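You operate a simulated robot arm through the tools that you are given. There is no shell and no other tool. Be economical: measure what you need, move in short steps, check, and stop when the job is done.

Carry out the task below with a simulated two-armed robot. There is one attempt and no reset: what you move stays moved.

Task
Clamp the sliding lay at the slip's letter and square the sample stack against both lays.
Fine: loosen the sample clamp before sliding; slide the stack with both hands.

It is judged by the outcome, as a careful person would: the job done as asked, and still so three seconds after it is handed in. It fails if anything else is knocked over, pushed out of place, dropped, spilled or broken.

Robot
Two 7-joint arms with two-finger parallel grippers on one trunk, on a base that drives. Base frame: it is fixed to the floor where the robot stands at the start and does not move with it; the origin is under the middle of the robot, x ahead of it, y to its left, z up. Lengths are in mm, angles in rad, forces in N, time in s.
The left shoulder is at the start at [60, 143, 978], the right one opposite. With the tool pointing down near the work surface each hand reaches from about 320 to 740 mm from the robot's upright axis, wherever it stands, measured 20 degrees to its own side. Places, roughly: job slip [700, 500, 1300]; sample clamp [500, 0, 900]; sliding lay [500, 0, 900]; back lay [700, 200, 900]. Payload 1.57 kg a hand.
The tool frame of a hand sits at the grasp point between the pads (the TCP): z along the fingers, y along the line on which they close. The tips reach 30 mm beyond it. The gripper opens to 110 mm. The fingers are 24 mm wide and 12 mm thick; the gripper's body (48 by 112 mm) begins 78 mm behind the TCP.
Orientation is told as [roll, pitch, yaw] about the base's x, y, z axes, in that order, counted from this pose: with the fingers straight down and closing along the base's y, the tool's x points along the base's -x, its y along +y and its z along -z.

Tools
- The arms move only by the tool send_rows. It takes "left_targets", "right_targets" or both (then of equal length, played together; a hand with none holds still); each is a list of rows, each an object (a shift or turn left out is 0, a gripper value left out holds the last) with "xyz": the shift along the tool's x, y, z in mm, a list of three; "rot": the turn, a rotation vector about the tool's x, y, z in rad, a list of three; "claw": the closure, from 0 (fully open) to 1 (shut). In form: [{"xyz": [x, y, z], "rot": [wx, wy, wz], "claw": claw}, ...]. A call has 1 to 8 rows; each row is the pose to reach, as a shift and turn from the pose commanded when the call began, along the tool's axes at that moment. A row lasts 0.2 s, in which the tool goes at most 50 mm and 0.15 rad; a call with a longer step from one row to the next is refused whole, and so is a gripper value outside its range. Where a pose cannot be reached the arm comes as near as it can. A force on the tool above 90 N (or 10 N above the force at the start of the call, whichever is more), or a blocked arm, ends the call early, and 0.2 s more pass. The fingers move at their own pace (about 45 mm/s each) and stop on an object; they squeeze with about 43 N. The grip force told is the motor's: it shows also when the fingers shut on nothing. Time passes only in rows, and 0.2 s behind the last, so rows that repeat a pose let the fingers close. The reply holds the time, the measured pose of the TCP, the force on the tool along the base axes, the opening and the grip force, in the units named above and with some noise.
- Cameras (640 x 400 px; columns grow to the right, rows downward): "scene" is now at [47.4, 3.5, 1590.1]; the picture's right is [0.05, -1.00, 0.00], its down [-0.73, -0.04, -0.68] and it looks along [0.68, 0.03, -0.73] (base axes); focal length 256 px, centre (320, 200). "left" rides on the left gripper at [70, -16, -141] in its tool frame; the picture's right is [0.23, 0.97, 0.00], its down [-0.86, 0.20, -0.48] and it looks along [-0.47, 0.11, 0.88] (tool axes); focal length 222 px, centre (320, 200). "right" rides on the right gripper at [70, 16, -141] in its tool frame; the picture's right is [-0.23, 0.97, 0.00], its down [-0.85, -0.20, -0.48] and it looks along [-0.47, -0.11, 0.88] (tool axes); focal length 222 px, centre (320, 200). There is no depth. A picture from a camera that has moved, and an enlarged one, comes with that camera's place and axes in the base frame and with its lens.
- snapshot(camera): a new picture of that camera. No time passes.
- lift_body(by): slides the trunk up (or, below 0, down) by that many mm; the arms and the scene camera ride with it, the base frame stays. It gives what a move gives, with no picture.
- drive_base(legs): drives the robot by 1 to 6 legs, each [ahead, left, turn to the left] in mm, mm and rad, along the robot's own axes; the way and the turn of a leg run together, so that a leg with both is an arc; at most 1500 mm and 3.142 rad a leg. The arms and the cameras ride along, it lands a little off, and it stops where it bumps. It gives what a move gives.
- turn_head(pan, tilt): turns the head with the scene camera to pan (to the left, within 1.501 rad either way) and tilt (down, from -0.506 to 1.204), counted from straight ahead of the robot. It gives what a move gives.
- inspect(camera, box): a new picture of the part [left, top, right, bottom] of that camera's present view, enlarged. No time passes.
- close_job(): hands the job in; it is judged then, once.

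Go step by step. Nothing tells you exact positions but the pictures and the camera data: compare them with the known pose of the tool, close in by small moves and look again before you grip or let go. The budget is 120 turns and 88 pictures, counting those below and the enlarged ones. Unless the task says otherwise, let go and move clear before handing in, and close with one line.

The tools are called after ">>>" by a JSON object that holds its "name" and its "arguments". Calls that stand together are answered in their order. send_rows: Moves the arms, as the interface text tells. Its arguments: {"type":"object","properties":{"left_targets":{"type":"array"},"right_targets":{"type":"array"}},"required":[]} The other tools are called the same way: lift_body (by) slides the trunk up or down; drive_base (legs) drives the base; turn_head (pan, tilt) turns the head that bears the scene camera; snapshot (camera) takes a picture; inspect (camera, box) takes an enlarged picture of a part of a camera's view; close_job () hands the job in.

At the start:

```text
time_s: 0.0
left_eef_pos: [417.6, 196.6, 1148.4]
left_orientation: [0.0, 0.001, 0.001]
left_ft_force: [-0.8, 0.4, 0.2]
left_finger_gap: 110.1
left_finger_force: 0.0
right_eef_pos: [519.7, -116.1, 1148.0]
right_orientation: [-0.001, -0.001, -0.001]
right_ft_force: [-0.7, -0.3, 0.1]
right_finger_gap: 110.4
right_finger_force: 0.2
trunk travel left (down, up): [-577.0, 13.0]
robot x, y, heading: [2.9, 0.2, -0.001]
head pan, tilt: [0.051, 0.824]
```

scene: 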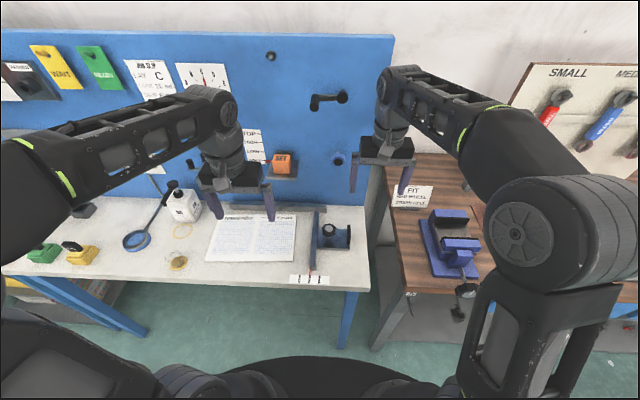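
right: 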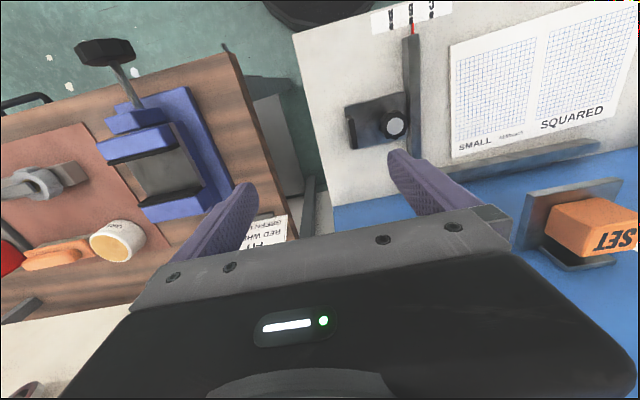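
left: 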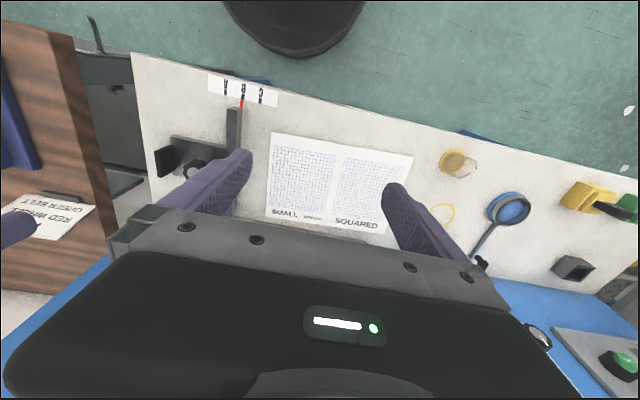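

I see a white bench with a stack of paper, a sliding lay with a clamp knob at its right, a letter scale on the front edge and a back lay. I'll look closer at the slip and at the lay.

>>> {"name": "inspect", "arguments": {"camera": "scene", "box": [110, 50, 240, 130]}}

>>> {"name": "inspect", "arguments": {"camera": "scene", "box": [190, 190, 380, 300]}}

>>> {"name": "inspect", "arguments": {"camera": "left", "box": [130, 50, 430, 240]}}

>>> {"name": "inspect", "arguments": {"camera": "right", "box": [320, 0, 640, 200]}}

```text
4.92 times, centred on (175, 90) of scene
camera zoom: at [47.4, 3.5, 1590.1], right [0.05, -1.0, 0.0], down [-0.73, -0.04, -0.68], along [0.68, 0.03, -0.73], focal length 1261 px, centre (1034, 742)
```

zoom: 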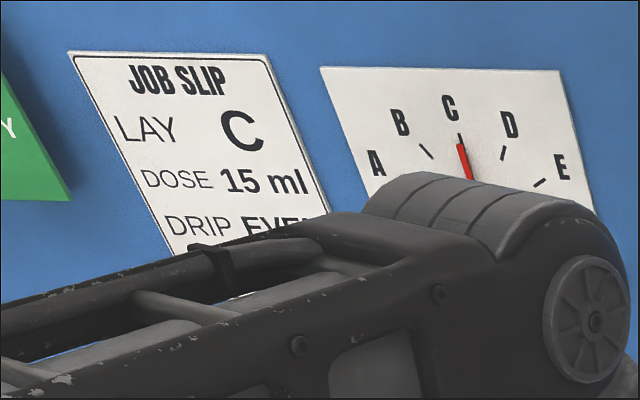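

```text
3.37 times, centred on (285, 245) of scene
camera zoom: at [47.4, 3.5, 1590.1], right [0.05, -1.0, 0.0], down [-0.73, -0.04, -0.68], along [0.68, 0.03, -0.73], focal length 863 px, centre (438, 48)
```

zoom: 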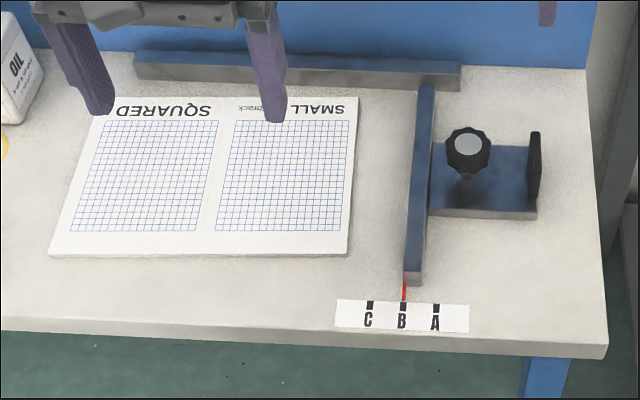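

```text
2.11 times, centred on (280, 145) of left
camera zoom: at [348.1, 177.6, 1288.8], right [-0.23, 0.97, 0.0], down [0.86, 0.2, 0.48], along [0.47, 0.11, -0.88], focal length 468 px, centre (404, 316)
```

zoom: 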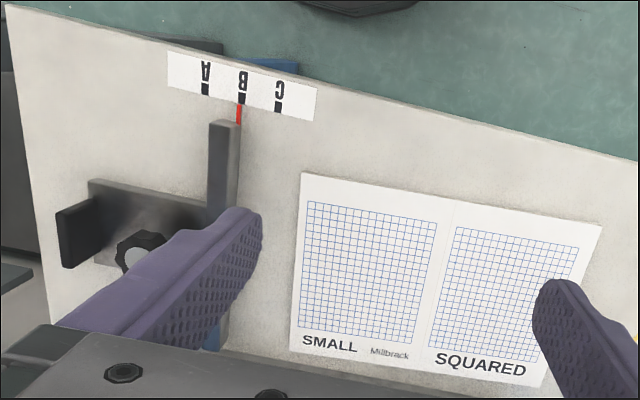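

```text
2.00 times, centred on (480, 100) of right
camera zoom: at [448.4, -99.7, 1289.3], right [0.23, 0.97, 0.0], down [0.85, -0.2, 0.48], along [0.47, -0.11, -0.88], focal length 444 px, centre (0, 400)
```

zoom: 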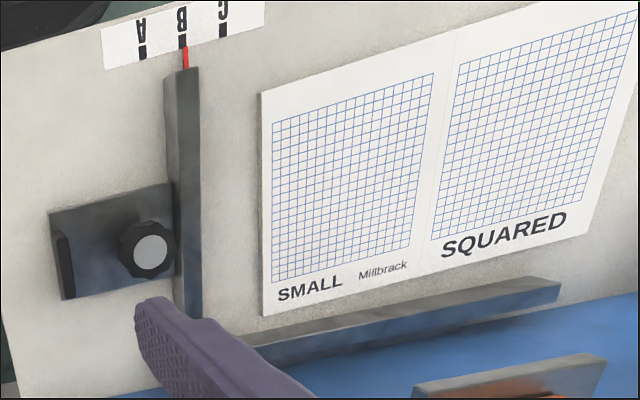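

The slip says LAY C and the pointer now stands at B, so the lay must move about 30 mm to the left (+y). I put the knob near (540, 0, 920). I'll move the right hand above it for a better look and the left hand out of the way.

>>> {"name": "send_rows", "arguments": {"right_targets": [{"xyz": [-5, 29, 25]}, {"xyz": [-10, 58, 50]}, {"xyz": [-15, 87, 75]}, {"xyz": [-20, 116, 100]}, {"xyz": [-20, 116, 100]}], "left_targets": [{"xyz": [0, 30, 0]}, {"xyz": [0, 60, 0]}, {"xyz": [0, 90, 0]}, {"xyz": [0, 120, 0]}, {"xyz": [0, 120, 0]}]}}

>>> {"name": "snapshot", "arguments": {"camera": "right"}}

>>> {"name": "snapshot", "arguments": {"camera": "scene"}}

```text
time_s: 1.2
left_eef_pos: [417.8, 315.7, 1147.9]
left_orientation: [-0.002, 0.0, 0.001]
left_ft_force: [-0.1, -0.4, -0.6]
left_finger_gap: 109.8
left_finger_force: 0.0
right_eef_pos: [539.5, -0.9, 1048.8]
right_orientation: [0.0, 0.0, 0.001]
right_ft_force: [-0.3, -0.3, 0.1]
right_finger_gap: 109.7
right_finger_force: 0.0
trunk travel left (down, up): [-577.0, 13.0]
robot x, y, heading: [-3.7, 1.5, -0.001]
head pan, tilt: [0.051, 0.824]
```

```text
80 pictures are left
camera right: at [468.5, 15.0, 1189.3], right [0.23, 0.97, 0.0], down [0.85, -0.2, 0.48], along [0.47, -0.11, -0.88], focal length 222 px, centre (320, 200)
```

right: 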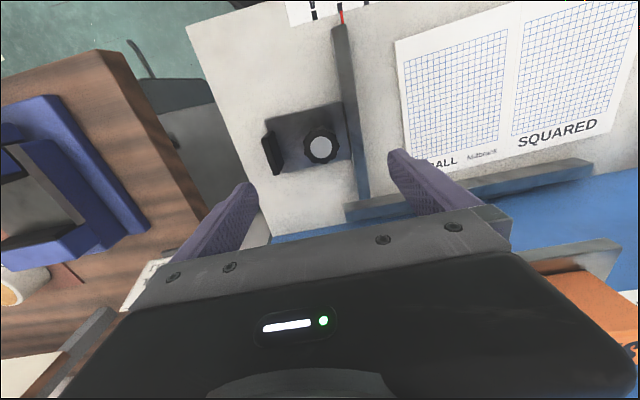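

```text
79 pictures are left
camera scene: at [47.1, 2.7, 1590.1], right [0.05, -1.0, 0.0], down [-0.73, -0.04, -0.68], along [0.68, 0.03, -0.73], focal length 256 px, centre (320, 200)
```

scene: 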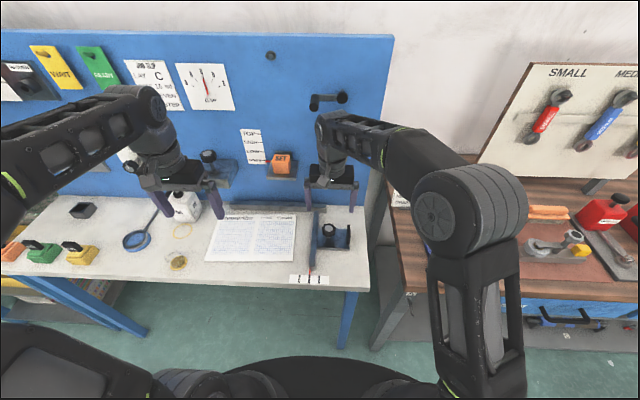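

Both views agree on the knob at about (542, -2), with its top near z 925. I'll turn the right hand clockwise so it closes along x, which leaves range for a counter-clockwise loosening turn.

>>> {"name": "send_rows", "arguments": {"right_targets": [{"xyz": [0, 0, 8], "rot": [0, 0, 0.15]}, {"xyz": [0, 0, 16], "rot": [0, 0, 0.3]}, {"xyz": [0, 0, 24], "rot": [0, 0, 0.45]}, {"xyz": [0, 0, 32], "rot": [0, 0, 0.6]}, {"xyz": [0, 0, 40], "rot": [0, 0, 0.75]}, {"xyz": [-1, 0, 48], "rot": [0, 0, 0.9]}, {"xyz": [-2, 0, 55], "rot": [0, 0, 1.05]}, {"xyz": [-2, -1, 60], "rot": [0, 0, 1.2]}]}}

>>> {"name": "send_rows", "arguments": {"right_targets": [{"rot": [0, 0, 0.13]}, {"rot": [0, 0, 0.26]}, {"rot": [0, 0, 0.37], "claw": 0.35}, {"rot": [0, 0, 0.37]}, {"rot": [0, 0, 0.37]}]}}

>>> {"name": "snapshot", "arguments": {"camera": "right"}}

>>> {"name": "inspect", "arguments": {"camera": "scene", "box": [260, 160, 400, 290]}}

>>> {"name": "inspect", "arguments": {"camera": "left", "box": [0, 0, 320, 200]}}

```text
time_s: 3.0
left_eef_pos: [418.8, 316.0, 1148.0]
left_orientation: [0.001, 0.0, 0.001]
left_ft_force: [0.7, -0.4, 0.7]
left_finger_gap: 110.3
left_finger_force: 0.1
right_eef_pos: [542.2, -1.8, 987.8]
right_orientation: [0.001, 0.0, -1.203]
right_ft_force: [0.0, -0.3, 0.5]
right_finger_gap: 110.1
right_finger_force: 0.1
trunk travel left (down, up): [-577.0, 13.0]
robot x, y, heading: [-1.2, -0.0, -0.001]
head pan, tilt: [0.051, 0.824]
```

```text
time_s: 4.2
left_eef_pos: [419.1, 315.2, 1147.5]
left_orientation: [0.001, -0.001, 0.001]
left_ft_force: [0.5, -0.2, -0.6]
left_finger_gap: 109.8
left_finger_force: 0.0
right_eef_pos: [541.4, -1.0, 987.6]
right_orientation: [0.0, -0.001, -1.571]
right_ft_force: [0.5, 0.5, 0.2]
right_finger_gap: 71.5
right_finger_force: 0.2
trunk travel left (down, up): [-577.0, 13.0]
robot x, y, heading: [1.4, 2.0, 0.001]
head pan, tilt: [0.051, 0.824]
```

```text
78 pictures are left
camera right: at [556.2, 69.0, 1129.4], right [0.97, -0.23, 0.0], down [-0.2, -0.86, 0.48], along [-0.11, -0.47, -0.88], focal length 222 px, centre (320, 200)
```

right: 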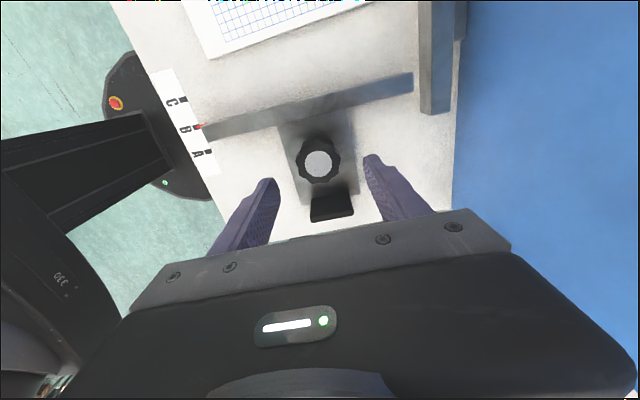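

```text
3.08 times, centred on (330, 225) of scene
camera zoom: at [47.5, 3.5, 1590.1], right [0.05, -1.0, 0.0], down [-0.73, -0.04, -0.68], along [0.68, 0.03, -0.73], focal length 788 px, centre (289, 123)
```

zoom: 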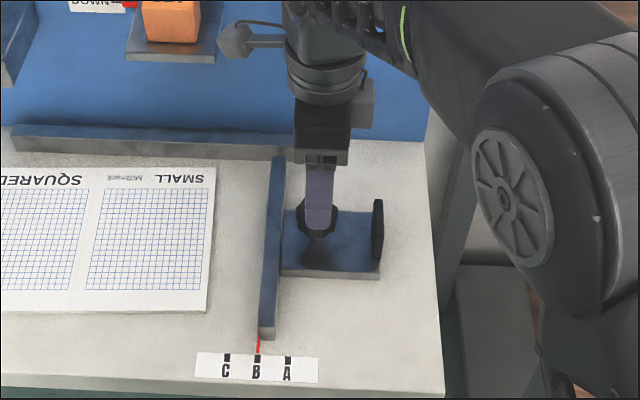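

```text
2.00 times, centred on (160, 100) of left
camera zoom: at [349.0, 298.0, 1288.2], right [-0.23, 0.97, 0.0], down [0.86, 0.2, 0.48], along [0.47, 0.11, -0.88], focal length 444 px, centre (640, 400)
```

zoom: 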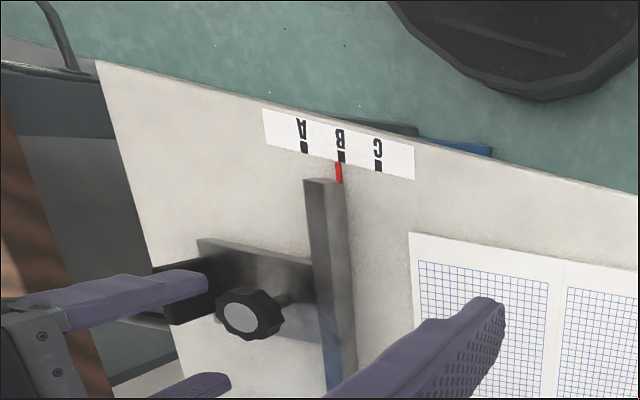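

The knob sits centred between the fingers, with its top at about z 926. I'll lower the hand to z 916 and grip it.

>>> {"name": "send_rows", "arguments": {"right_targets": [{"xyz": [2, 0, 20]}, {"xyz": [2, 0, 40]}, {"xyz": [2, 0, 55]}, {"xyz": [2, 0, 64]}, {"xyz": [2, 0, 71]}, {"xyz": [2, 0, 71]}]}}

>>> {"name": "inspect", "arguments": {"camera": "left", "box": [0, 0, 320, 200]}}

>>> {"name": "snapshot", "arguments": {"camera": "right"}}

```text
time_s: 5.6
left_eef_pos: [418.9, 314.4, 1146.8]
left_orientation: [0.001, 0.001, 0.0]
left_ft_force: [-0.2, 0.6, 0.2]
left_finger_gap: 109.9
left_finger_force: 0.1
right_eef_pos: [541.0, 0.2, 916.9]
right_orientation: [0.0, 0.0, -1.572]
right_ft_force: [0.7, 0.1, 0.4]
right_finger_gap: 71.5
right_finger_force: 0.1
trunk travel left (down, up): [-577.0, 13.0]
robot x, y, heading: [0.7, 0.7, 0.002]
head pan, tilt: [0.051, 0.824]
```

```text
2.00 times, centred on (160, 100) of left
camera zoom: at [348.9, 298.0, 1288.2], right [-0.23, 0.97, 0.0], down [0.86, 0.2, 0.48], along [0.47, 0.11, -0.88], focal length 444 px, centre (640, 400)
```

zoom: 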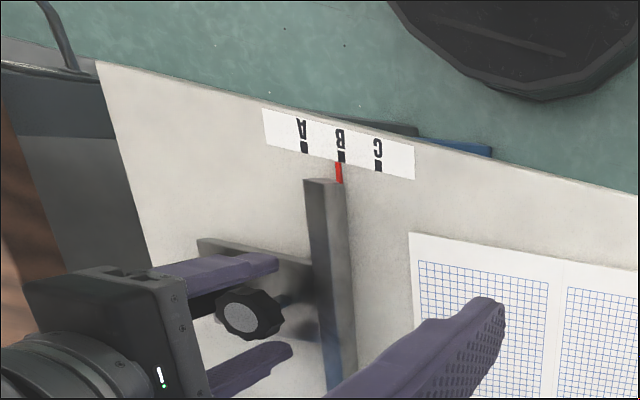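

```text
74 pictures are left
camera right: at [556.5, 70.4, 1058.5], right [0.97, -0.23, 0.0], down [-0.2, -0.86, 0.48], along [-0.11, -0.47, -0.88], focal length 222 px, centre (320, 200)
```

right: 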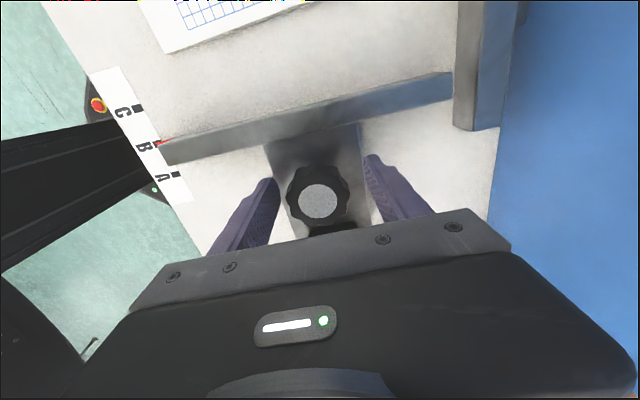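

The knob is centred at the TCP, so I'll close on it and turn it counter-clockwise.

>>> {"name": "send_rows", "arguments": {"right_targets": [{"claw": 1}, {}, {}, {}]}}

>>> {"name": "send_rows", "arguments": {"right_targets": [{"rot": [0, 0, -0.12]}, {"rot": [0, 0, -0.24]}, {"rot": [0, 0, -0.36]}, {"rot": [0, 0, -0.48]}, {"rot": [0, 0, -0.6]}, {"rot": [0, 0, -0.72]}, {"rot": [0, 0, -0.8]}]}}

>>> {"name": "snapshot", "arguments": {"camera": "right"}}

```text
time_s: 6.6
left_eef_pos: [417.8, 315.7, 1148.6]
left_orientation: [0.0, 0.001, 0.0]
left_ft_force: [0.5, -0.3, 0.6]
left_finger_gap: 110.1
left_finger_force: 0.0
right_eef_pos: [540.8, -0.5, 917.6]
right_orientation: [-0.003, 0.001, -1.569]
right_ft_force: [-10.3, -0.2, -2.6]
right_finger_gap: 44.3
right_finger_force: 35.5
trunk travel left (down, up): [-577.0, 13.0]
robot x, y, heading: [-3.4, 0.8, -0.001]
head pan, tilt: [0.051, 0.824]
```

```text
time_s: 8.2
left_eef_pos: [416.7, 316.0, 1148.1]
left_orientation: [0.0, 0.0, 0.001]
left_ft_force: [-0.5, 0.1, 1.2]
left_finger_gap: 109.8
left_finger_force: 0.1
right_eef_pos: [540.3, 0.7, 917.0]
right_orientation: [-0.002, 0.001, -0.768]
right_ft_force: [-21.6, -2.0, -9.5]
right_finger_gap: 43.9
right_finger_force: 45.1
trunk travel left (down, up): [-577.0, 13.0]
robot x, y, heading: [0.4, -1.4, -0.004]
head pan, tilt: [0.051, 0.824]
```

```text
73 pictures are left
camera right: at [499.6, 60.9, 1058.5], right [0.84, 0.54, 0.0], down [0.48, -0.74, 0.48], along [0.26, -0.4, -0.88], focal length 222 px, centre (320, 200)
```

right: 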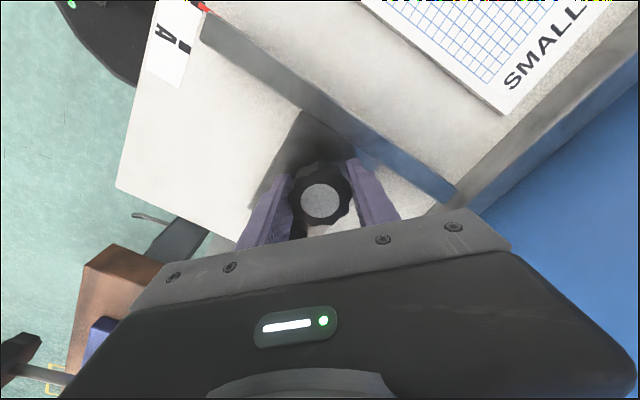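

It has turned 0.8 rad without stopping, so I'll keep loosening and then pull gently in +y to test whether the lay is free.

>>> {"name": "send_rows", "arguments": {"right_targets": [{"rot": [0, 0, -0.13]}, {"rot": [0, 0, -0.26]}, {"rot": [0, 0, -0.39]}, {"rot": [0, 0, -0.52]}, {"rot": [0, 0, -0.65]}, {"rot": [0, 0, -0.77]}, {"rot": [0, 0, -0.77]}]}}

>>> {"name": "snapshot", "arguments": {"camera": "right"}}

>>> {"name": "inspect", "arguments": {"camera": "left", "box": [0, 0, 320, 200]}}

```text
time_s: 9.8
left_eef_pos: [417.8, 314.4, 1148.0]
left_orientation: [0.001, -0.001, -0.001]
left_ft_force: [0.2, 0.0, -0.1]
left_finger_gap: 110.0
left_finger_force: 0.1
right_eef_pos: [539.0, 0.1, 917.6]
right_orientation: [0.001, 0.0, 0.001]
right_ft_force: [-21.6, -4.4, -4.7]
right_finger_gap: 44.0
right_finger_force: 45.2
trunk travel left (down, up): [-577.0, 13.0]
robot x, y, heading: [4.2, 2.4, 0.002]
head pan, tilt: [0.051, 0.824]
```

```text
72 pictures are left
camera right: at [468.5, 16.5, 1058.6], right [0.23, 0.97, 0.0], down [0.86, -0.2, 0.48], along [0.47, -0.11, -0.88], focal length 222 px, centre (320, 200)
```

right: 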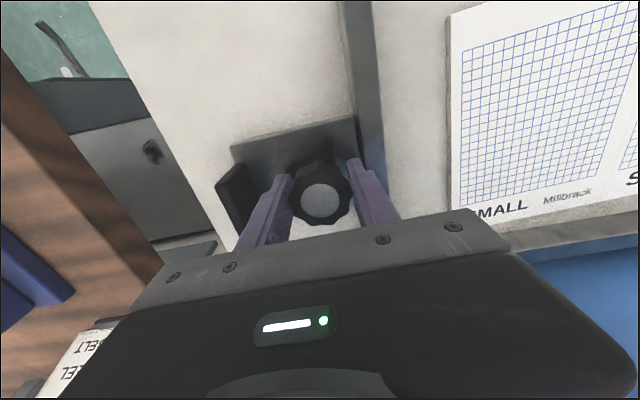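

```text
2.00 times, centred on (160, 100) of left
camera zoom: at [347.2, 297.3, 1288.9], right [-0.23, 0.97, 0.0], down [0.85, 0.2, 0.48], along [0.47, 0.11, -0.88], focal length 444 px, centre (640, 400)
```

zoom: 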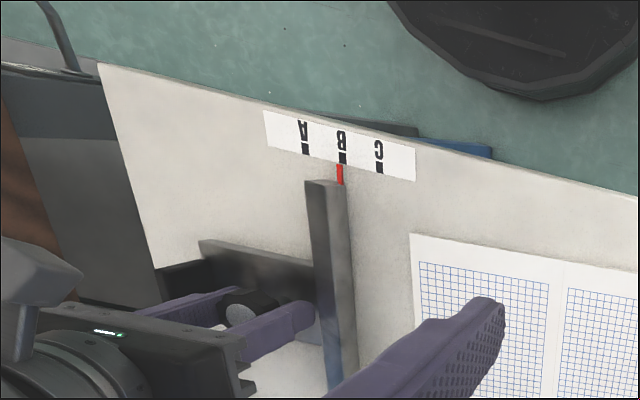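

The knob followed the hand through 90 degrees. I'll try a small slide in +y.

>>> {"name": "send_rows", "arguments": {"right_targets": [{"xyz": [0, 3, 0]}, {"xyz": [0, 6, 0]}, {"xyz": [0, 10, 0]}, {"xyz": [0, 10, 0]}]}}

>>> {"name": "inspect", "arguments": {"camera": "left", "box": [0, 0, 320, 200]}}

```text
time_s: 10.8
left_eef_pos: [416.9, 315.4, 1147.3]
left_orientation: [0.0, -0.002, 0.0]
left_ft_force: [-0.1, 0.3, 1.2]
left_finger_gap: 110.2
left_finger_force: 0.0
right_eef_pos: [539.8, 11.0, 917.4]
right_orientation: [0.001, 0.002, -0.001]
right_ft_force: [-20.1, -3.9, -8.2]
right_finger_gap: 44.0
right_finger_force: 44.7
trunk travel left (down, up): [-577.0, 13.0]
robot x, y, heading: [0.1, 3.6, -0.005]
head pan, tilt: [0.051, 0.824]
```

```text
2.00 times, centred on (160, 100) of left
camera zoom: at [347.2, 297.4, 1288.8], right [-0.23, 0.97, 0.0], down [0.85, 0.2, 0.48], along [0.47, 0.11, -0.88], focal length 444 px, centre (640, 400)
```

zoom: 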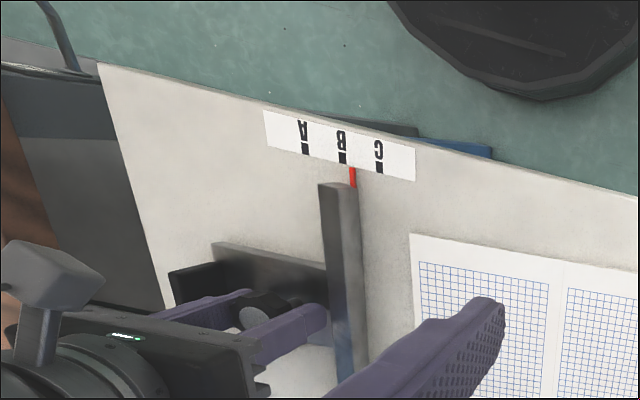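

The lay slides freely. About 20 mm remain, so I'll go 19 and then look.

>>> {"name": "send_rows", "arguments": {"right_targets": [{"xyz": [0, 7, 0]}, {"xyz": [0, 14, 0]}, {"xyz": [0, 19, 0]}, {"xyz": [0, 19, 0]}]}}

>>> {"name": "inspect", "arguments": {"camera": "left", "box": [120, 30, 220, 100]}}

>>> {"name": "inspect", "arguments": {"camera": "scene", "box": [270, 250, 350, 300]}}

```text
time_s: 11.8
left_eef_pos: [418.0, 315.9, 1147.9]
left_orientation: [0.001, -0.002, -0.002]
left_ft_force: [0.8, 1.1, -1.5]
left_finger_gap: 109.9
left_finger_force: 0.1
right_eef_pos: [538.9, 29.8, 917.0]
right_orientation: [-0.002, 0.001, 0.003]
right_ft_force: [-19.9, -4.6, -8.8]
right_finger_gap: 44.3
right_finger_force: 45.1
trunk travel left (down, up): [-577.0, 13.0]
robot x, y, heading: [3.9, -1.9, -0.003]
head pan, tilt: [0.051, 0.824]
```

```text
5.71 times, centred on (170, 65) of left
camera zoom: at [347.4, 297.5, 1288.7], right [-0.23, 0.97, 0.0], down [0.85, 0.2, 0.48], along [0.47, 0.11, -0.88], focal length 1269 px, centre (1177, 971)
```

zoom: 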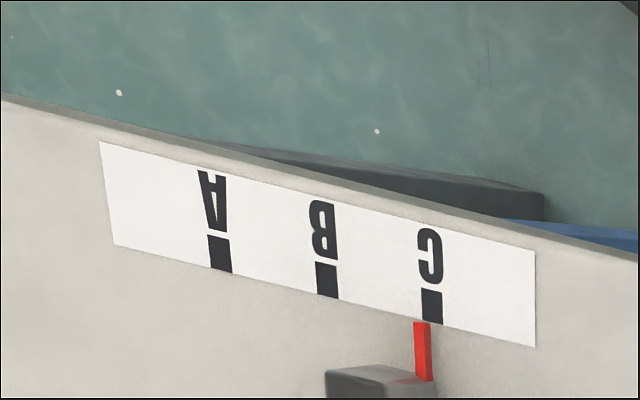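

```text
8.00 times, centred on (310, 275) of scene
camera zoom: at [45.5, 2.9, 1590.1], right [0.05, -1.0, 0.0], down [-0.73, -0.04, -0.68], along [0.68, 0.03, -0.73], focal length 2049 px, centre (400, -400)
```

zoom: 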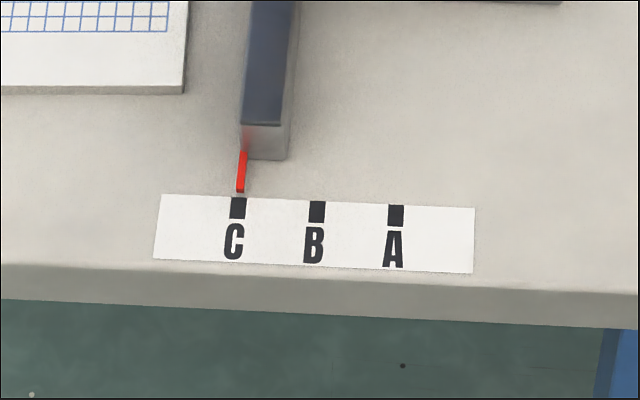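

The pointer is about 1 mm short of C once parallax is allowed for. I'll nudge it 1.2 mm and check again.

>>> {"name": "send_rows", "arguments": {"right_targets": [{"xyz": [0, 1.2, 0]}, {"xyz": [0, 1.2, 0]}, {"xyz": [0, 1.2, 0]}]}}

>>> {"name": "inspect", "arguments": {"camera": "scene", "box": [280, 258, 328, 288]}}

>>> {"name": "inspect", "arguments": {"camera": "left", "box": [160, 65, 208, 95]}}

```text
time_s: 12.6
left_eef_pos: [418.6, 315.5, 1147.7]
left_orientation: [0.0, -0.002, -0.001]
left_ft_force: [-0.3, 0.3, -0.2]
left_finger_gap: 110.1
left_finger_force: 0.3
right_eef_pos: [539.5, 30.6, 918.0]
right_orientation: [0.0, 0.003, -0.001]
right_ft_force: [-21.6, -4.6, -10.7]
right_finger_gap: 44.0
right_finger_force: 44.8
trunk travel left (down, up): [-577.0, 13.0]
robot x, y, heading: [-0.2, 1.6, 0.006]
head pan, tilt: [0.051, 0.824]
```

```text
13.33 times, centred on (304, 273) of scene
camera zoom: at [45.4, 2.9, 1590.1], right [0.05, -1.0, 0.0], down [-0.73, -0.04, -0.68], along [0.68, 0.03, -0.73], focal length 3414 px, centre (533, -773)
```

zoom: 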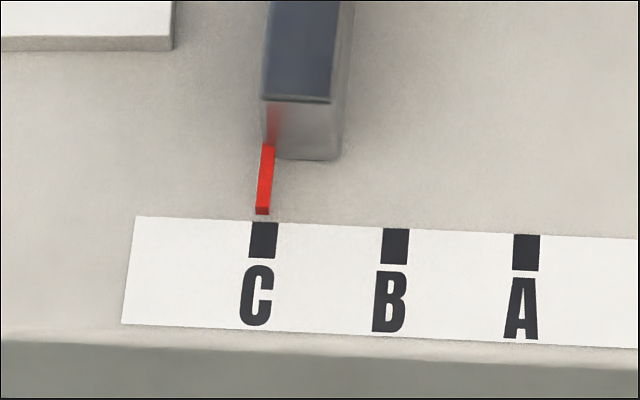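

```text
13.33 times, centred on (184, 80) of left
camera zoom: at [347.4, 297.5, 1288.7], right [-0.23, 0.97, 0.0], down [0.85, 0.2, 0.48], along [0.47, 0.11, -0.88], focal length 2962 px, centre (2133, 1800)
```

zoom: 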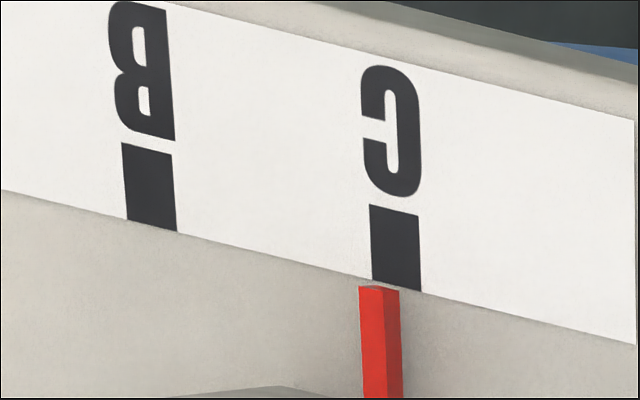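

The pointer is on C in both views. Now I'll clamp by turning clockwise.

>>> {"name": "send_rows", "arguments": {"right_targets": [{"rot": [0, 0, 0.14]}, {"rot": [0, 0, 0.28]}, {"rot": [0, 0, 0.42]}, {"rot": [0, 0, 0.56]}, {"rot": [0, 0, 0.7]}, {"rot": [0, 0, 0.84]}, {"rot": [0, 0, 0.98]}, {"rot": [0, 0, 1.1]}]}}

>>> {"name": "send_rows", "arguments": {"right_targets": [{"rot": [0, 0, 0.12]}, {"rot": [0, 0, 0.24]}, {"rot": [0, 0, 0.36]}, {"rot": [0, 0, 0.47]}, {"rot": [0, 0, 0.47]}]}}

>>> {"name": "snapshot", "arguments": {"camera": "right"}}

>>> {"name": "inspect", "arguments": {"camera": "scene", "box": [280, 258, 328, 288]}}

```text
time_s: 14.4
left_eef_pos: [418.7, 315.4, 1146.7]
left_orientation: [0.0, -0.001, -0.001]
left_ft_force: [-0.1, -0.2, 0.4]
left_finger_gap: 109.9
left_finger_force: 0.1
right_eef_pos: [540.4, 30.3, 918.2]
right_orientation: [-0.001, 0.0, -1.1]
right_ft_force: [-19.3, -1.4, -9.9]
right_finger_gap: 44.2
right_finger_force: 44.8
trunk travel left (down, up): [-577.0, 13.0]
robot x, y, heading: [0.8, -1.3, 0.001]
head pan, tilt: [0.051, 0.824]
```

```text
time_s: 15.6
left_eef_pos: [418.1, 315.9, 1147.3]
left_orientation: [0.001, -0.002, 0.0]
left_ft_force: [-1.1, -0.3, 1.4]
left_finger_gap: 109.9
left_finger_force: 0.0
right_eef_pos: [539.8, 31.7, 918.1]
right_orientation: [-0.001, 0.0, -1.571]
right_ft_force: [-17.6, -1.5, -7.4]
right_finger_gap: 44.0
right_finger_force: 45.5
trunk travel left (down, up): [-577.0, 13.0]
robot x, y, heading: [-2.2, -2.3, 0.002]
head pan, tilt: [0.051, 0.824]
```

```text
65 pictures are left
camera right: at [555.0, 101.0, 1058.6], right [0.97, -0.23, 0.0], down [-0.2, -0.85, 0.48], along [-0.11, -0.47, -0.88], focal length 222 px, centre (320, 200)
```

right: 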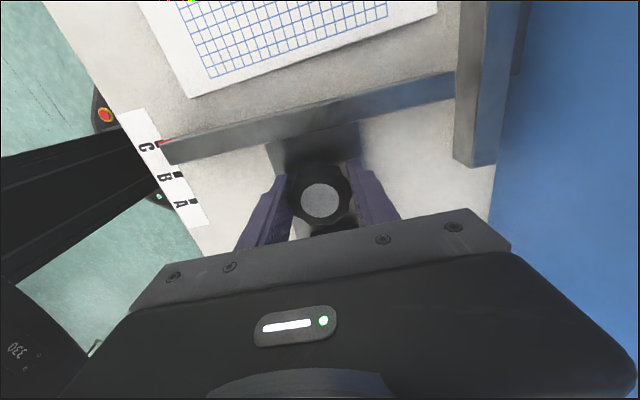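

```text
13.33 times, centred on (304, 273) of scene
camera zoom: at [45.6, 3.5, 1590.2], right [0.05, -1.0, 0.0], down [-0.73, -0.04, -0.68], along [0.68, 0.03, -0.73], focal length 3414 px, centre (533, -773)
```

zoom: 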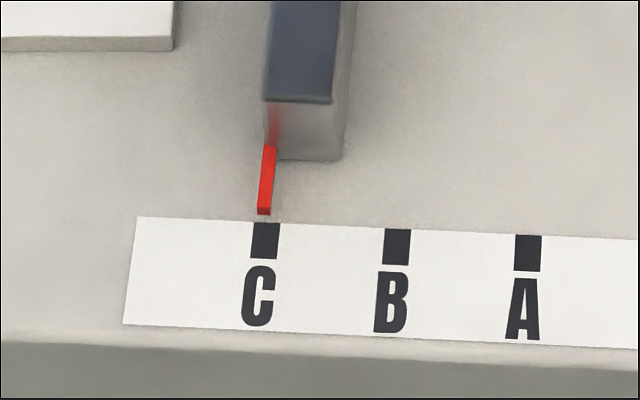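

The knob is back where it started. I'll turn it a bit further to be sure it is tight.

>>> {"name": "send_rows", "arguments": {"right_targets": [{"rot": [0, 0, 0.1]}, {"rot": [0, 0, 0.2]}, {"rot": [0, 0, 0.3]}, {"rot": [0, 0, 0.4]}, {"rot": [0, 0, 0.5]}, {"rot": [0, 0, 0.5]}]}}

>>> {"name": "snapshot", "arguments": {"camera": "right"}}

```text
time_s: 17.0
left_eef_pos: [418.7, 316.8, 1147.7]
left_orientation: [-0.002, -0.001, 0.0]
left_ft_force: [-0.6, 0.9, -0.6]
left_finger_gap: 109.7
left_finger_force: 0.0
right_eef_pos: [542.2, 31.4, 917.6]
right_orientation: [0.0, 0.0, -2.072]
right_ft_force: [-11.7, 3.8, -2.6]
right_finger_gap: 44.3
right_finger_force: 45.4
trunk travel left (down, up): [-577.0, 13.0]
robot x, y, heading: [-2.1, -2.7, 0.004]
head pan, tilt: [0.051, 0.824]
```

```text
63 pictures are left
camera right: at [587.0, 85.6, 1059.7], right [0.75, -0.67, 0.0], down [-0.59, -0.65, 0.48], along [-0.32, -0.36, -0.88], focal length 222 px, centre (320, 200)
```

right: 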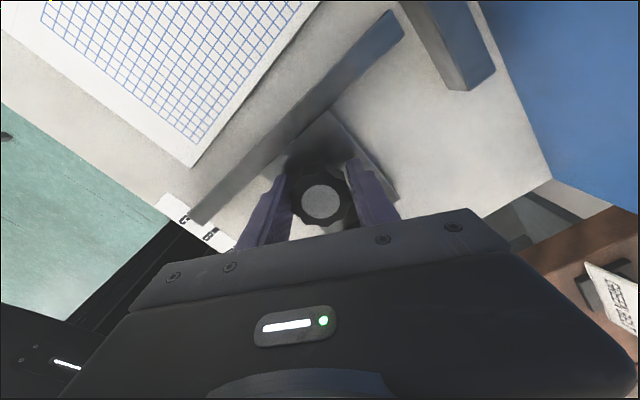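

I'll test the clamp with a gentle 2 mm pull in -y and watch the reaction force.

>>> {"name": "send_rows", "arguments": {"right_targets": [{"xyz": [-0.9, 0.5, 0]}, {"xyz": [-1.75, 0.96, 0]}, {"xyz": [-1.75, 0.96, 0]}]}}

>>> {"name": "inspect", "arguments": {"camera": "scene", "box": [280, 258, 328, 288]}}

```text
time_s: 17.8
left_eef_pos: [418.4, 318.1, 1146.5]
left_orientation: [-0.001, -0.002, 0.0]
left_ft_force: [0.2, 0.4, 0.1]
left_finger_gap: 109.8
left_finger_force: 0.0
right_eef_pos: [541.3, 31.2, 917.9]
right_orientation: [0.002, 0.002, -2.067]
right_ft_force: [-7.3, 15.2, 3.6]
right_finger_gap: 44.4
right_finger_force: 45.3
trunk travel left (down, up): [-577.0, 13.0]
robot x, y, heading: [-1.0, -0.7, -0.002]
head pan, tilt: [0.051, 0.824]
```

```text
13.33 times, centred on (304, 273) of scene
camera zoom: at [46.3, 5.8, 1590.2], right [0.05, -1.0, 0.0], down [-0.73, -0.04, -0.68], along [0.68, 0.03, -0.73], focal length 3414 px, centre (533, -773)
```

zoom: 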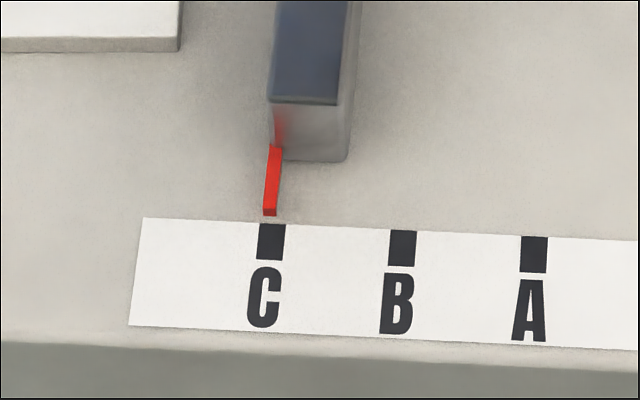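

The clamp holds: the force built up and the pointer stayed on C. I'll relax the pull, open and lift clear.

>>> {"name": "send_rows", "arguments": {"right_targets": [{"xyz": [1.75, -0.96, 0]}, {"xyz": [1.75, -0.96, 0], "claw": 0.4}, {"xyz": [1.75, -0.96, 0]}, {"xyz": [1.75, -0.96, 0]}, {"xyz": [1.75, -0.96, -25]}, {"xyz": [1.75, -0.96, -65]}, {"xyz": [1.75, -0.96, -110]}]}}

>>> {"name": "snapshot", "arguments": {"camera": "scene"}}

>>> {"name": "snapshot", "arguments": {"camera": "left"}}

```text
time_s: 19.4
left_eef_pos: [418.7, 315.5, 1147.0]
left_orientation: [0.001, 0.0, 0.001]
left_ft_force: [0.0, 0.6, 0.1]
left_finger_gap: 109.9
left_finger_force: 0.1
right_eef_pos: [540.8, 30.3, 1027.6]
right_orientation: [0.0, 0.0, -2.069]
right_ft_force: [-0.1, -0.3, 0.2]
right_finger_gap: 66.0
right_finger_force: 0.1
trunk travel left (down, up): [-577.0, 13.0]
robot x, y, heading: [-1.7, -0.2, 0.003]
head pan, tilt: [0.051, 0.824]
```

```text
61 pictures are left
camera scene: at [46.9, 3.3, 1590.0], right [0.05, -1.0, 0.0], down [-0.73, -0.04, -0.68], along [0.68, 0.03, -0.73], focal length 256 px, centre (320, 200)
```

scene: 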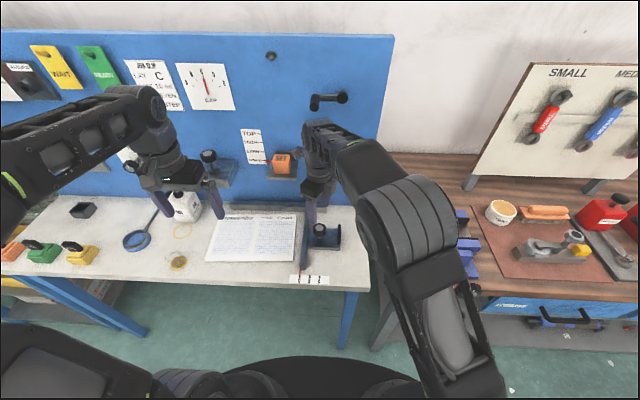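

```text
60 pictures are left
camera left: at [348.5, 297.9, 1288.3], right [-0.23, 0.97, 0.0], down [0.85, 0.2, 0.48], along [0.47, 0.11, -0.88], focal length 222 px, centre (320, 200)
```

left: 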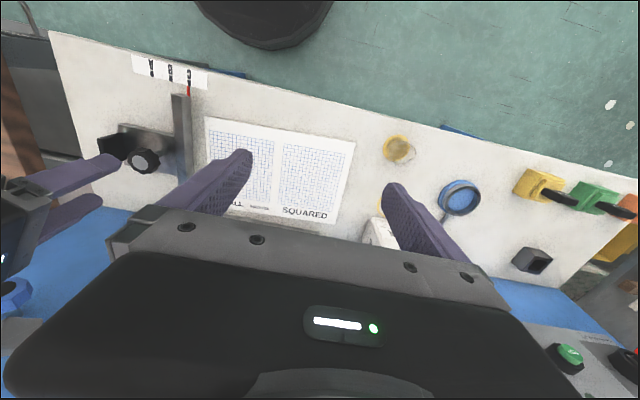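

The lay is clamped at C. Next I'll bring both hands, closed, in front of the stack's near edge (x about 440-455), clear of the scale, ready to push it back.

>>> {"name": "send_rows", "arguments": {"right_targets": [{"xyz": [5, -21, 0], "rot": [0, 0, -0.14], "claw": 1}, {"xyz": [10, -41, 0], "rot": [0, 0, -0.28]}, {"xyz": [15, -62, 0], "rot": [0, 0, -0.42]}, {"xyz": [20, -83, 0], "rot": [0, 0, -0.56]}, {"xyz": [25, -104, 0], "rot": [0, 0, -0.7]}, {"xyz": [30, -124, 0], "rot": [0, 0, -0.84]}, {"xyz": [36, -145, 0], "rot": [0, 0, -0.98]}, {"xyz": [41, -166, 0], "rot": [0, 0, -1.1]}], "left_targets": [{"xyz": [0, 2, 0], "claw": 1}, {"xyz": [0, 4, 0]}, {"xyz": [2, 6, 0]}, {"xyz": [3, 6, 20]}, {"xyz": [3, 6, 50]}, {"xyz": [3, 6, 80]}, {"xyz": [3, 6, 110]}, {"xyz": [3, 6, 120]}]}}

>>> {"name": "send_rows", "arguments": {"right_targets": [{"rot": [0, 0, -0.14]}, {"rot": [0, 0, -0.28]}, {"rot": [0, 0, -0.42]}, {"rot": [0, 0, -0.56]}, {"rot": [0, 0, -0.7]}, {"rot": [0, 0, -0.84]}, {"rot": [0, 0, -0.969]}, {"rot": [0, 0, -0.969]}]}}

>>> {"name": "snapshot", "arguments": {"camera": "scene"}}

>>> {"name": "snapshot", "arguments": {"camera": "right"}}

>>> {"name": "snapshot", "arguments": {"camera": "left"}}

```text
time_s: 21.2
left_eef_pos: [416.0, 321.6, 1026.8]
left_orientation: [0.0, -0.002, 0.001]
left_ft_force: [-0.3, -0.3, 0.4]
left_finger_gap: 0.0
left_finger_force: 21.4
right_eef_pos: [414.4, 147.6, 1026.0]
right_orientation: [-0.001, 0.001, -0.967]
right_ft_force: [-0.6, 0.0, -0.3]
right_finger_gap: 0.0
right_finger_force: 21.2
trunk travel left (down, up): [-577.0, 13.0]
robot x, y, heading: [-3.6, 1.2, 0.002]
head pan, tilt: [0.051, 0.824]
```

```text
time_s: 23.0
left_eef_pos: [415.9, 322.2, 1027.6]
left_orientation: [0.001, 0.001, 0.0]
left_ft_force: [-0.1, -0.3, -1.1]
left_finger_gap: 0.0
left_finger_force: 22.1
right_eef_pos: [415.1, 145.8, 1027.6]
right_orientation: [-0.001, 0.0, 0.001]
right_ft_force: [-0.1, -0.6, 0.1]
right_finger_gap: 0.0
right_finger_force: 21.2
trunk travel left (down, up): [-577.0, 13.0]
robot x, y, heading: [1.2, 1.1, -0.002]
head pan, tilt: [0.051, 0.824]
```

```text
59 pictures are left
camera scene: at [47.4, 3.6, 1590.1], right [0.05, -1.0, 0.0], down [-0.73, -0.04, -0.68], along [0.68, 0.03, -0.73], focal length 256 px, centre (320, 200)
```

scene: 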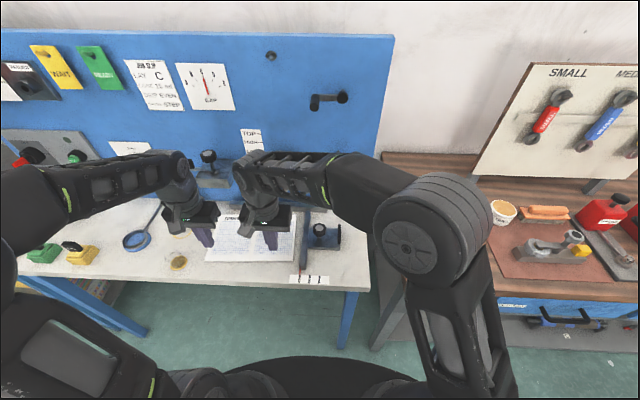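

```text
58 pictures are left
camera right: at [344.4, 162.9, 1168.3], right [0.23, 0.97, 0.0], down [0.86, -0.2, 0.48], along [0.47, -0.11, -0.88], focal length 222 px, centre (320, 200)
```

right: 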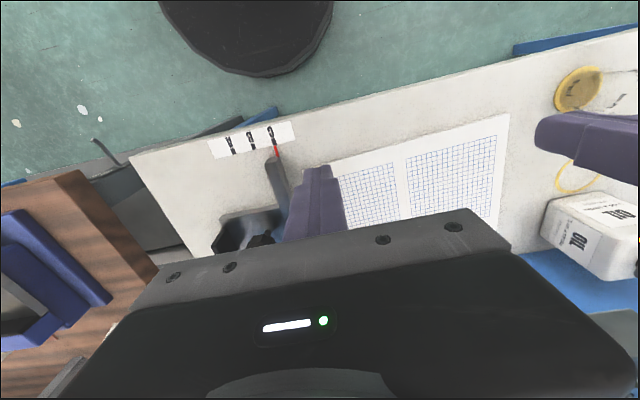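

```text
57 pictures are left
camera left: at [346.0, 303.7, 1168.6], right [-0.23, 0.97, 0.0], down [0.86, 0.2, 0.48], along [0.47, 0.11, -0.88], focal length 222 px, centre (320, 200)
```

left: 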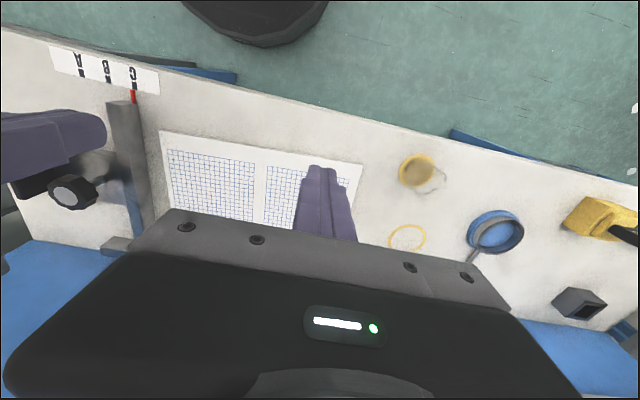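

Both hands are about 14 mm short of the near edge. I'll lower them towards the table, leaving the tips a few mm above it.

>>> {"name": "send_rows", "arguments": {"right_targets": [{"xyz": [0, 0, 40]}, {"xyz": [0, 0, 80]}, {"xyz": [0, 0, 110]}, {"xyz": [0, 0, 126]}, {"xyz": [0, 0, 131]}, {"xyz": [0, 0, 131]}], "left_targets": [{"xyz": [0, 0, 40]}, {"xyz": [0, 0, 80]}, {"xyz": [0, 0, 110]}, {"xyz": [0, 0, 126]}, {"xyz": [0, 0, 131]}, {"xyz": [0, 0, 131]}]}}

>>> {"name": "snapshot", "arguments": {"camera": "right"}}

>>> {"name": "snapshot", "arguments": {"camera": "left"}}

```text
time_s: 24.4
left_eef_pos: [413.7, 321.9, 896.5]
left_orientation: [0.001, -0.001, 0.001]
left_ft_force: [1.4, -1.0, 0.6]
left_finger_gap: 0.0
left_finger_force: 21.4
right_eef_pos: [415.2, 146.2, 895.3]
right_orientation: [0.0, -0.001, -0.001]
right_ft_force: [-0.2, -0.6, 0.4]
right_finger_gap: 0.1
right_finger_force: 21.6
trunk travel left (down, up): [-577.0, 13.0]
robot x, y, heading: [-1.5, -1.7, 0.004]
head pan, tilt: [0.051, 0.824]
```

```text
56 pictures are left
camera right: at [345.0, 162.6, 1036.5], right [0.23, 0.97, 0.0], down [0.85, -0.2, 0.48], along [0.47, -0.11, -0.88], focal length 222 px, centre (320, 200)
```

right: 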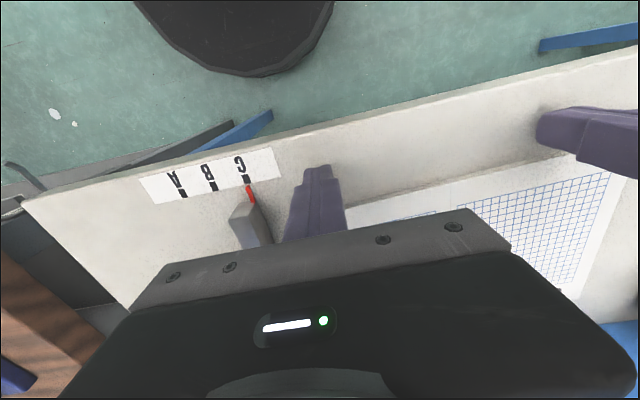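

```text
55 pictures are left
camera left: at [343.8, 303.5, 1037.0], right [-0.23, 0.97, 0.0], down [0.86, 0.2, 0.48], along [0.47, 0.11, -0.88], focal length 222 px, centre (320, 200)
```

left: 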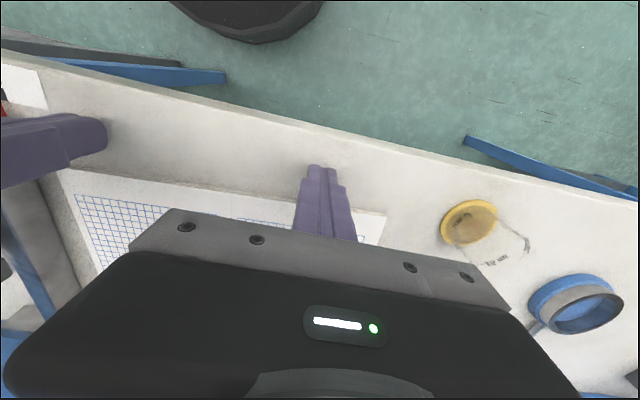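

I'm clear of the edge. Now I'll step down gently to find the table.

>>> {"name": "send_rows", "arguments": {"right_targets": [{"xyz": [0, 0, 1.5]}, {"xyz": [0, 0, 3]}, {"xyz": [0, 0, 3]}], "left_targets": [{"xyz": [0, 0, 1.5]}, {"xyz": [0, 0, 3]}, {"xyz": [0, 0, 3]}]}}

>>> {"name": "send_rows", "arguments": {"right_targets": [{"xyz": [0, 0, 1]}, {"xyz": [0, 0, 1.5]}, {"xyz": [0, 0, 1.5]}], "left_targets": [{"xyz": [0, 0, 1]}, {"xyz": [0, 0, 1.5]}, {"xyz": [0, 0, 1.5]}]}}

>>> {"name": "inspect", "arguments": {"camera": "right", "box": [220, 120, 420, 245]}}

```text
time_s: 25.2
left_eef_pos: [414.2, 322.1, 894.0]
left_orientation: [0.001, 0.0, 0.0]
left_ft_force: [-0.1, 0.4, -0.8]
left_finger_gap: 0.2
left_finger_force: 22.0
right_eef_pos: [415.5, 146.5, 891.7]
right_orientation: [0.002, 0.0, -0.002]
right_ft_force: [-0.1, 0.7, -0.3]
right_finger_gap: 0.1
right_finger_force: 21.3
trunk travel left (down, up): [-577.0, 13.0]
robot x, y, heading: [0.3, 1.2, 0.006]
head pan, tilt: [0.051, 0.824]
```

```text
time_s: 26.0
left_eef_pos: [415.4, 320.4, 892.5]
left_orientation: [0.0, 0.0, 0.0]
left_ft_force: [0.3, -0.2, 0.0]
left_finger_gap: 0.1
left_finger_force: 21.2
right_eef_pos: [415.3, 146.6, 890.6]
right_orientation: [-0.001, 0.001, -0.001]
right_ft_force: [0.4, 0.1, -1.2]
right_finger_gap: 0.0
right_finger_force: 21.0
trunk travel left (down, up): [-577.0, 13.0]
robot x, y, heading: [5.3, 0.7, -0.003]
head pan, tilt: [0.051, 0.824]
```

```text
3.20 times, centred on (320, 182) of right
camera zoom: at [344.6, 163.2, 1032.6], right [0.23, 0.97, 0.0], down [0.85, -0.2, 0.48], along [0.47, -0.11, -0.88], focal length 711 px, centre (320, 256)
```

zoom: 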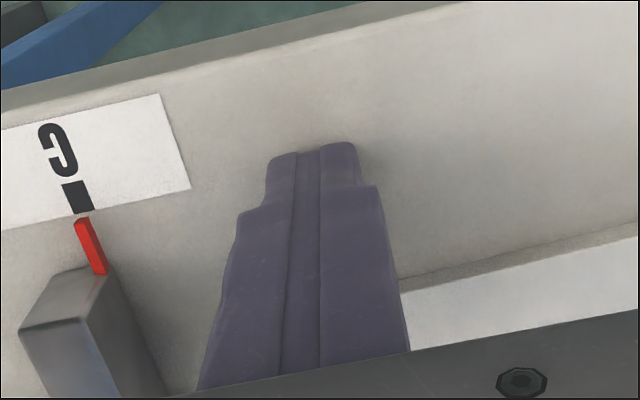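

There is no contact yet, with the tips at about z 861.5, below the stack's top. I'll go down another 0.7 mm and then push forward evenly with both hands.

>>> {"name": "send_rows", "arguments": {"right_targets": [{"xyz": [0, 0, 0.7]}, {"xyz": [-6, 0, 0.7]}, {"xyz": [-12, 0, 0.7]}, {"xyz": [-18, 0, 0.7]}, {"xyz": [-22, 0, 0.7]}, {"xyz": [-26, 0, 0.7]}, {"xyz": [-30, 0, 0.7]}, {"xyz": [-30, 0, 0.7]}], "left_targets": [{"xyz": [0, 0, 0.7]}, {"xyz": [-6, 0, 0.7]}, {"xyz": [-12, 0, 0.7]}, {"xyz": [-18, 0, 0.7]}, {"xyz": [-22, 0, 0.7]}, {"xyz": [-26, 0, 0.7]}, {"xyz": [-30, 0, 0.7]}, {"xyz": [-30, 0, 0.7]}]}}

>>> {"name": "snapshot", "arguments": {"camera": "left"}}

>>> {"name": "snapshot", "arguments": {"camera": "right"}}

>>> {"name": "inspect", "arguments": {"camera": "scene", "box": [180, 180, 360, 300]}}

```text
time_s: 27.8
left_eef_pos: [444.7, 322.5, 891.7]
left_orientation: [0.0, 0.001, -0.001]
left_ft_force: [-0.8, -1.0, -0.1]
left_finger_gap: 0.0
left_finger_force: 20.8
right_eef_pos: [445.2, 146.0, 891.4]
right_orientation: [0.0, -0.001, -0.001]
right_ft_force: [0.0, -0.6, -0.1]
right_finger_gap: 0.0
right_finger_force: 21.4
trunk travel left (down, up): [-577.0, 13.0]
robot x, y, heading: [2.2, 3.3, 0.007]
head pan, tilt: [0.051, 0.824]
```

```text
53 pictures are left
camera left: at [375.2, 303.7, 1032.9], right [-0.23, 0.97, 0.0], down [0.85, 0.2, 0.48], along [0.47, 0.11, -0.88], focal length 222 px, centre (320, 200)
```

left: 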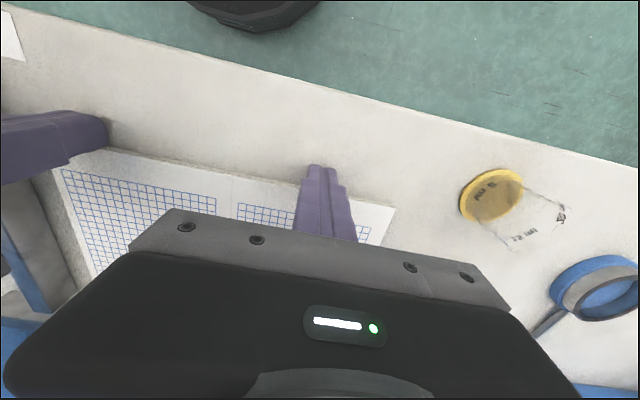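

```text
52 pictures are left
camera right: at [374.5, 162.9, 1032.4], right [0.23, 0.97, 0.0], down [0.85, -0.2, 0.48], along [0.47, -0.11, -0.88], focal length 222 px, centre (320, 200)
```

right: 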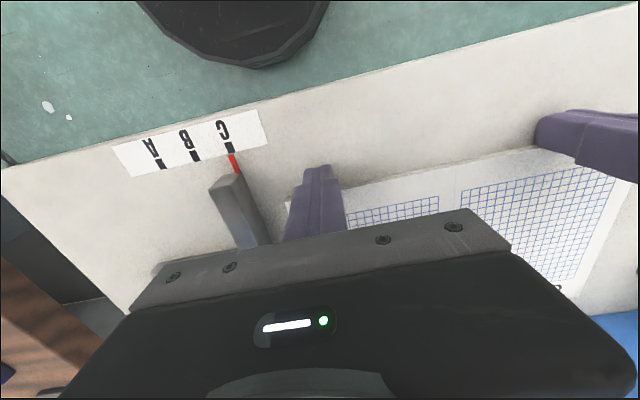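

```text
3.33 times, centred on (270, 240) of scene
camera zoom: at [47.3, 3.6, 1590.1], right [0.05, -1.0, 0.0], down [-0.73, -0.04, -0.68], along [0.68, 0.03, -0.73], focal length 854 px, centre (487, 67)
```

zoom: 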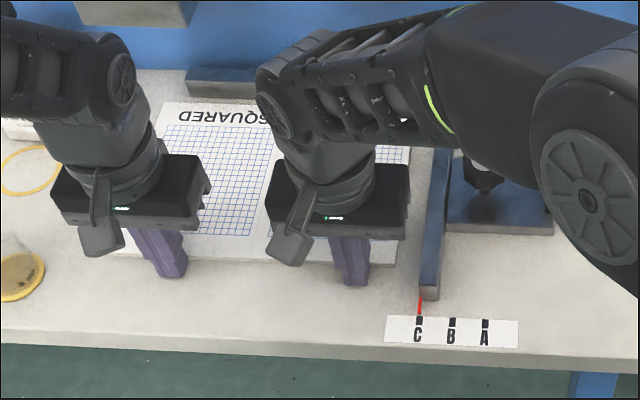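

The stack is moving and its near edge now lies flush along both hands at x about 457. I'll push on 16 mm.

>>> {"name": "send_rows", "arguments": {"right_targets": [{"xyz": [-4, 0, 0]}, {"xyz": [-8, 0, 0]}, {"xyz": [-12, 0, 0]}, {"xyz": [-16, 0, 0]}, {"xyz": [-16, 0, 0]}], "left_targets": [{"xyz": [-4, 0, 0]}, {"xyz": [-8, 0, 0]}, {"xyz": [-12, 0, 0]}, {"xyz": [-16, 0, 0]}, {"xyz": [-16, 0, 0]}]}}

>>> {"name": "inspect", "arguments": {"camera": "scene", "box": [180, 180, 360, 300]}}

```text
time_s: 29.0
left_eef_pos: [457.9, 320.3, 892.7]
left_orientation: [-0.001, 0.003, 0.002]
left_ft_force: [-8.4, -0.9, -0.1]
left_finger_gap: 0.1
left_finger_force: 22.0
right_eef_pos: [458.5, 147.5, 890.0]
right_orientation: [-0.002, 0.002, 0.0]
right_ft_force: [-14.1, -0.3, -1.5]
right_finger_gap: 0.1
right_finger_force: 20.9
trunk travel left (down, up): [-577.0, 13.0]
robot x, y, heading: [-2.8, 0.7, -0.001]
head pan, tilt: [0.051, 0.824]
```

```text
3.33 times, centred on (270, 240) of scene
camera zoom: at [44.4, 3.5, 1590.1], right [0.05, -1.0, 0.0], down [-0.73, -0.04, -0.68], along [0.68, 0.03, -0.73], focal length 854 px, centre (487, 67)
```

zoom: 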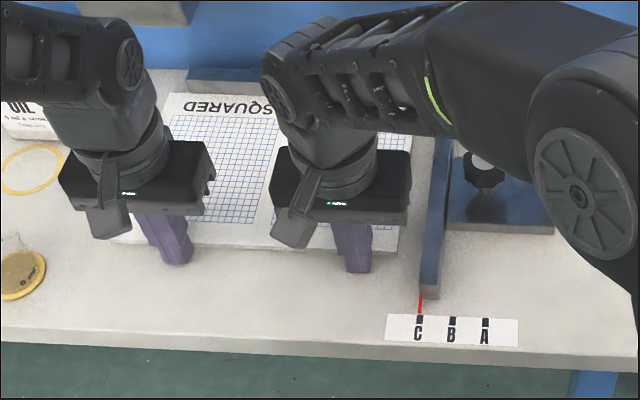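

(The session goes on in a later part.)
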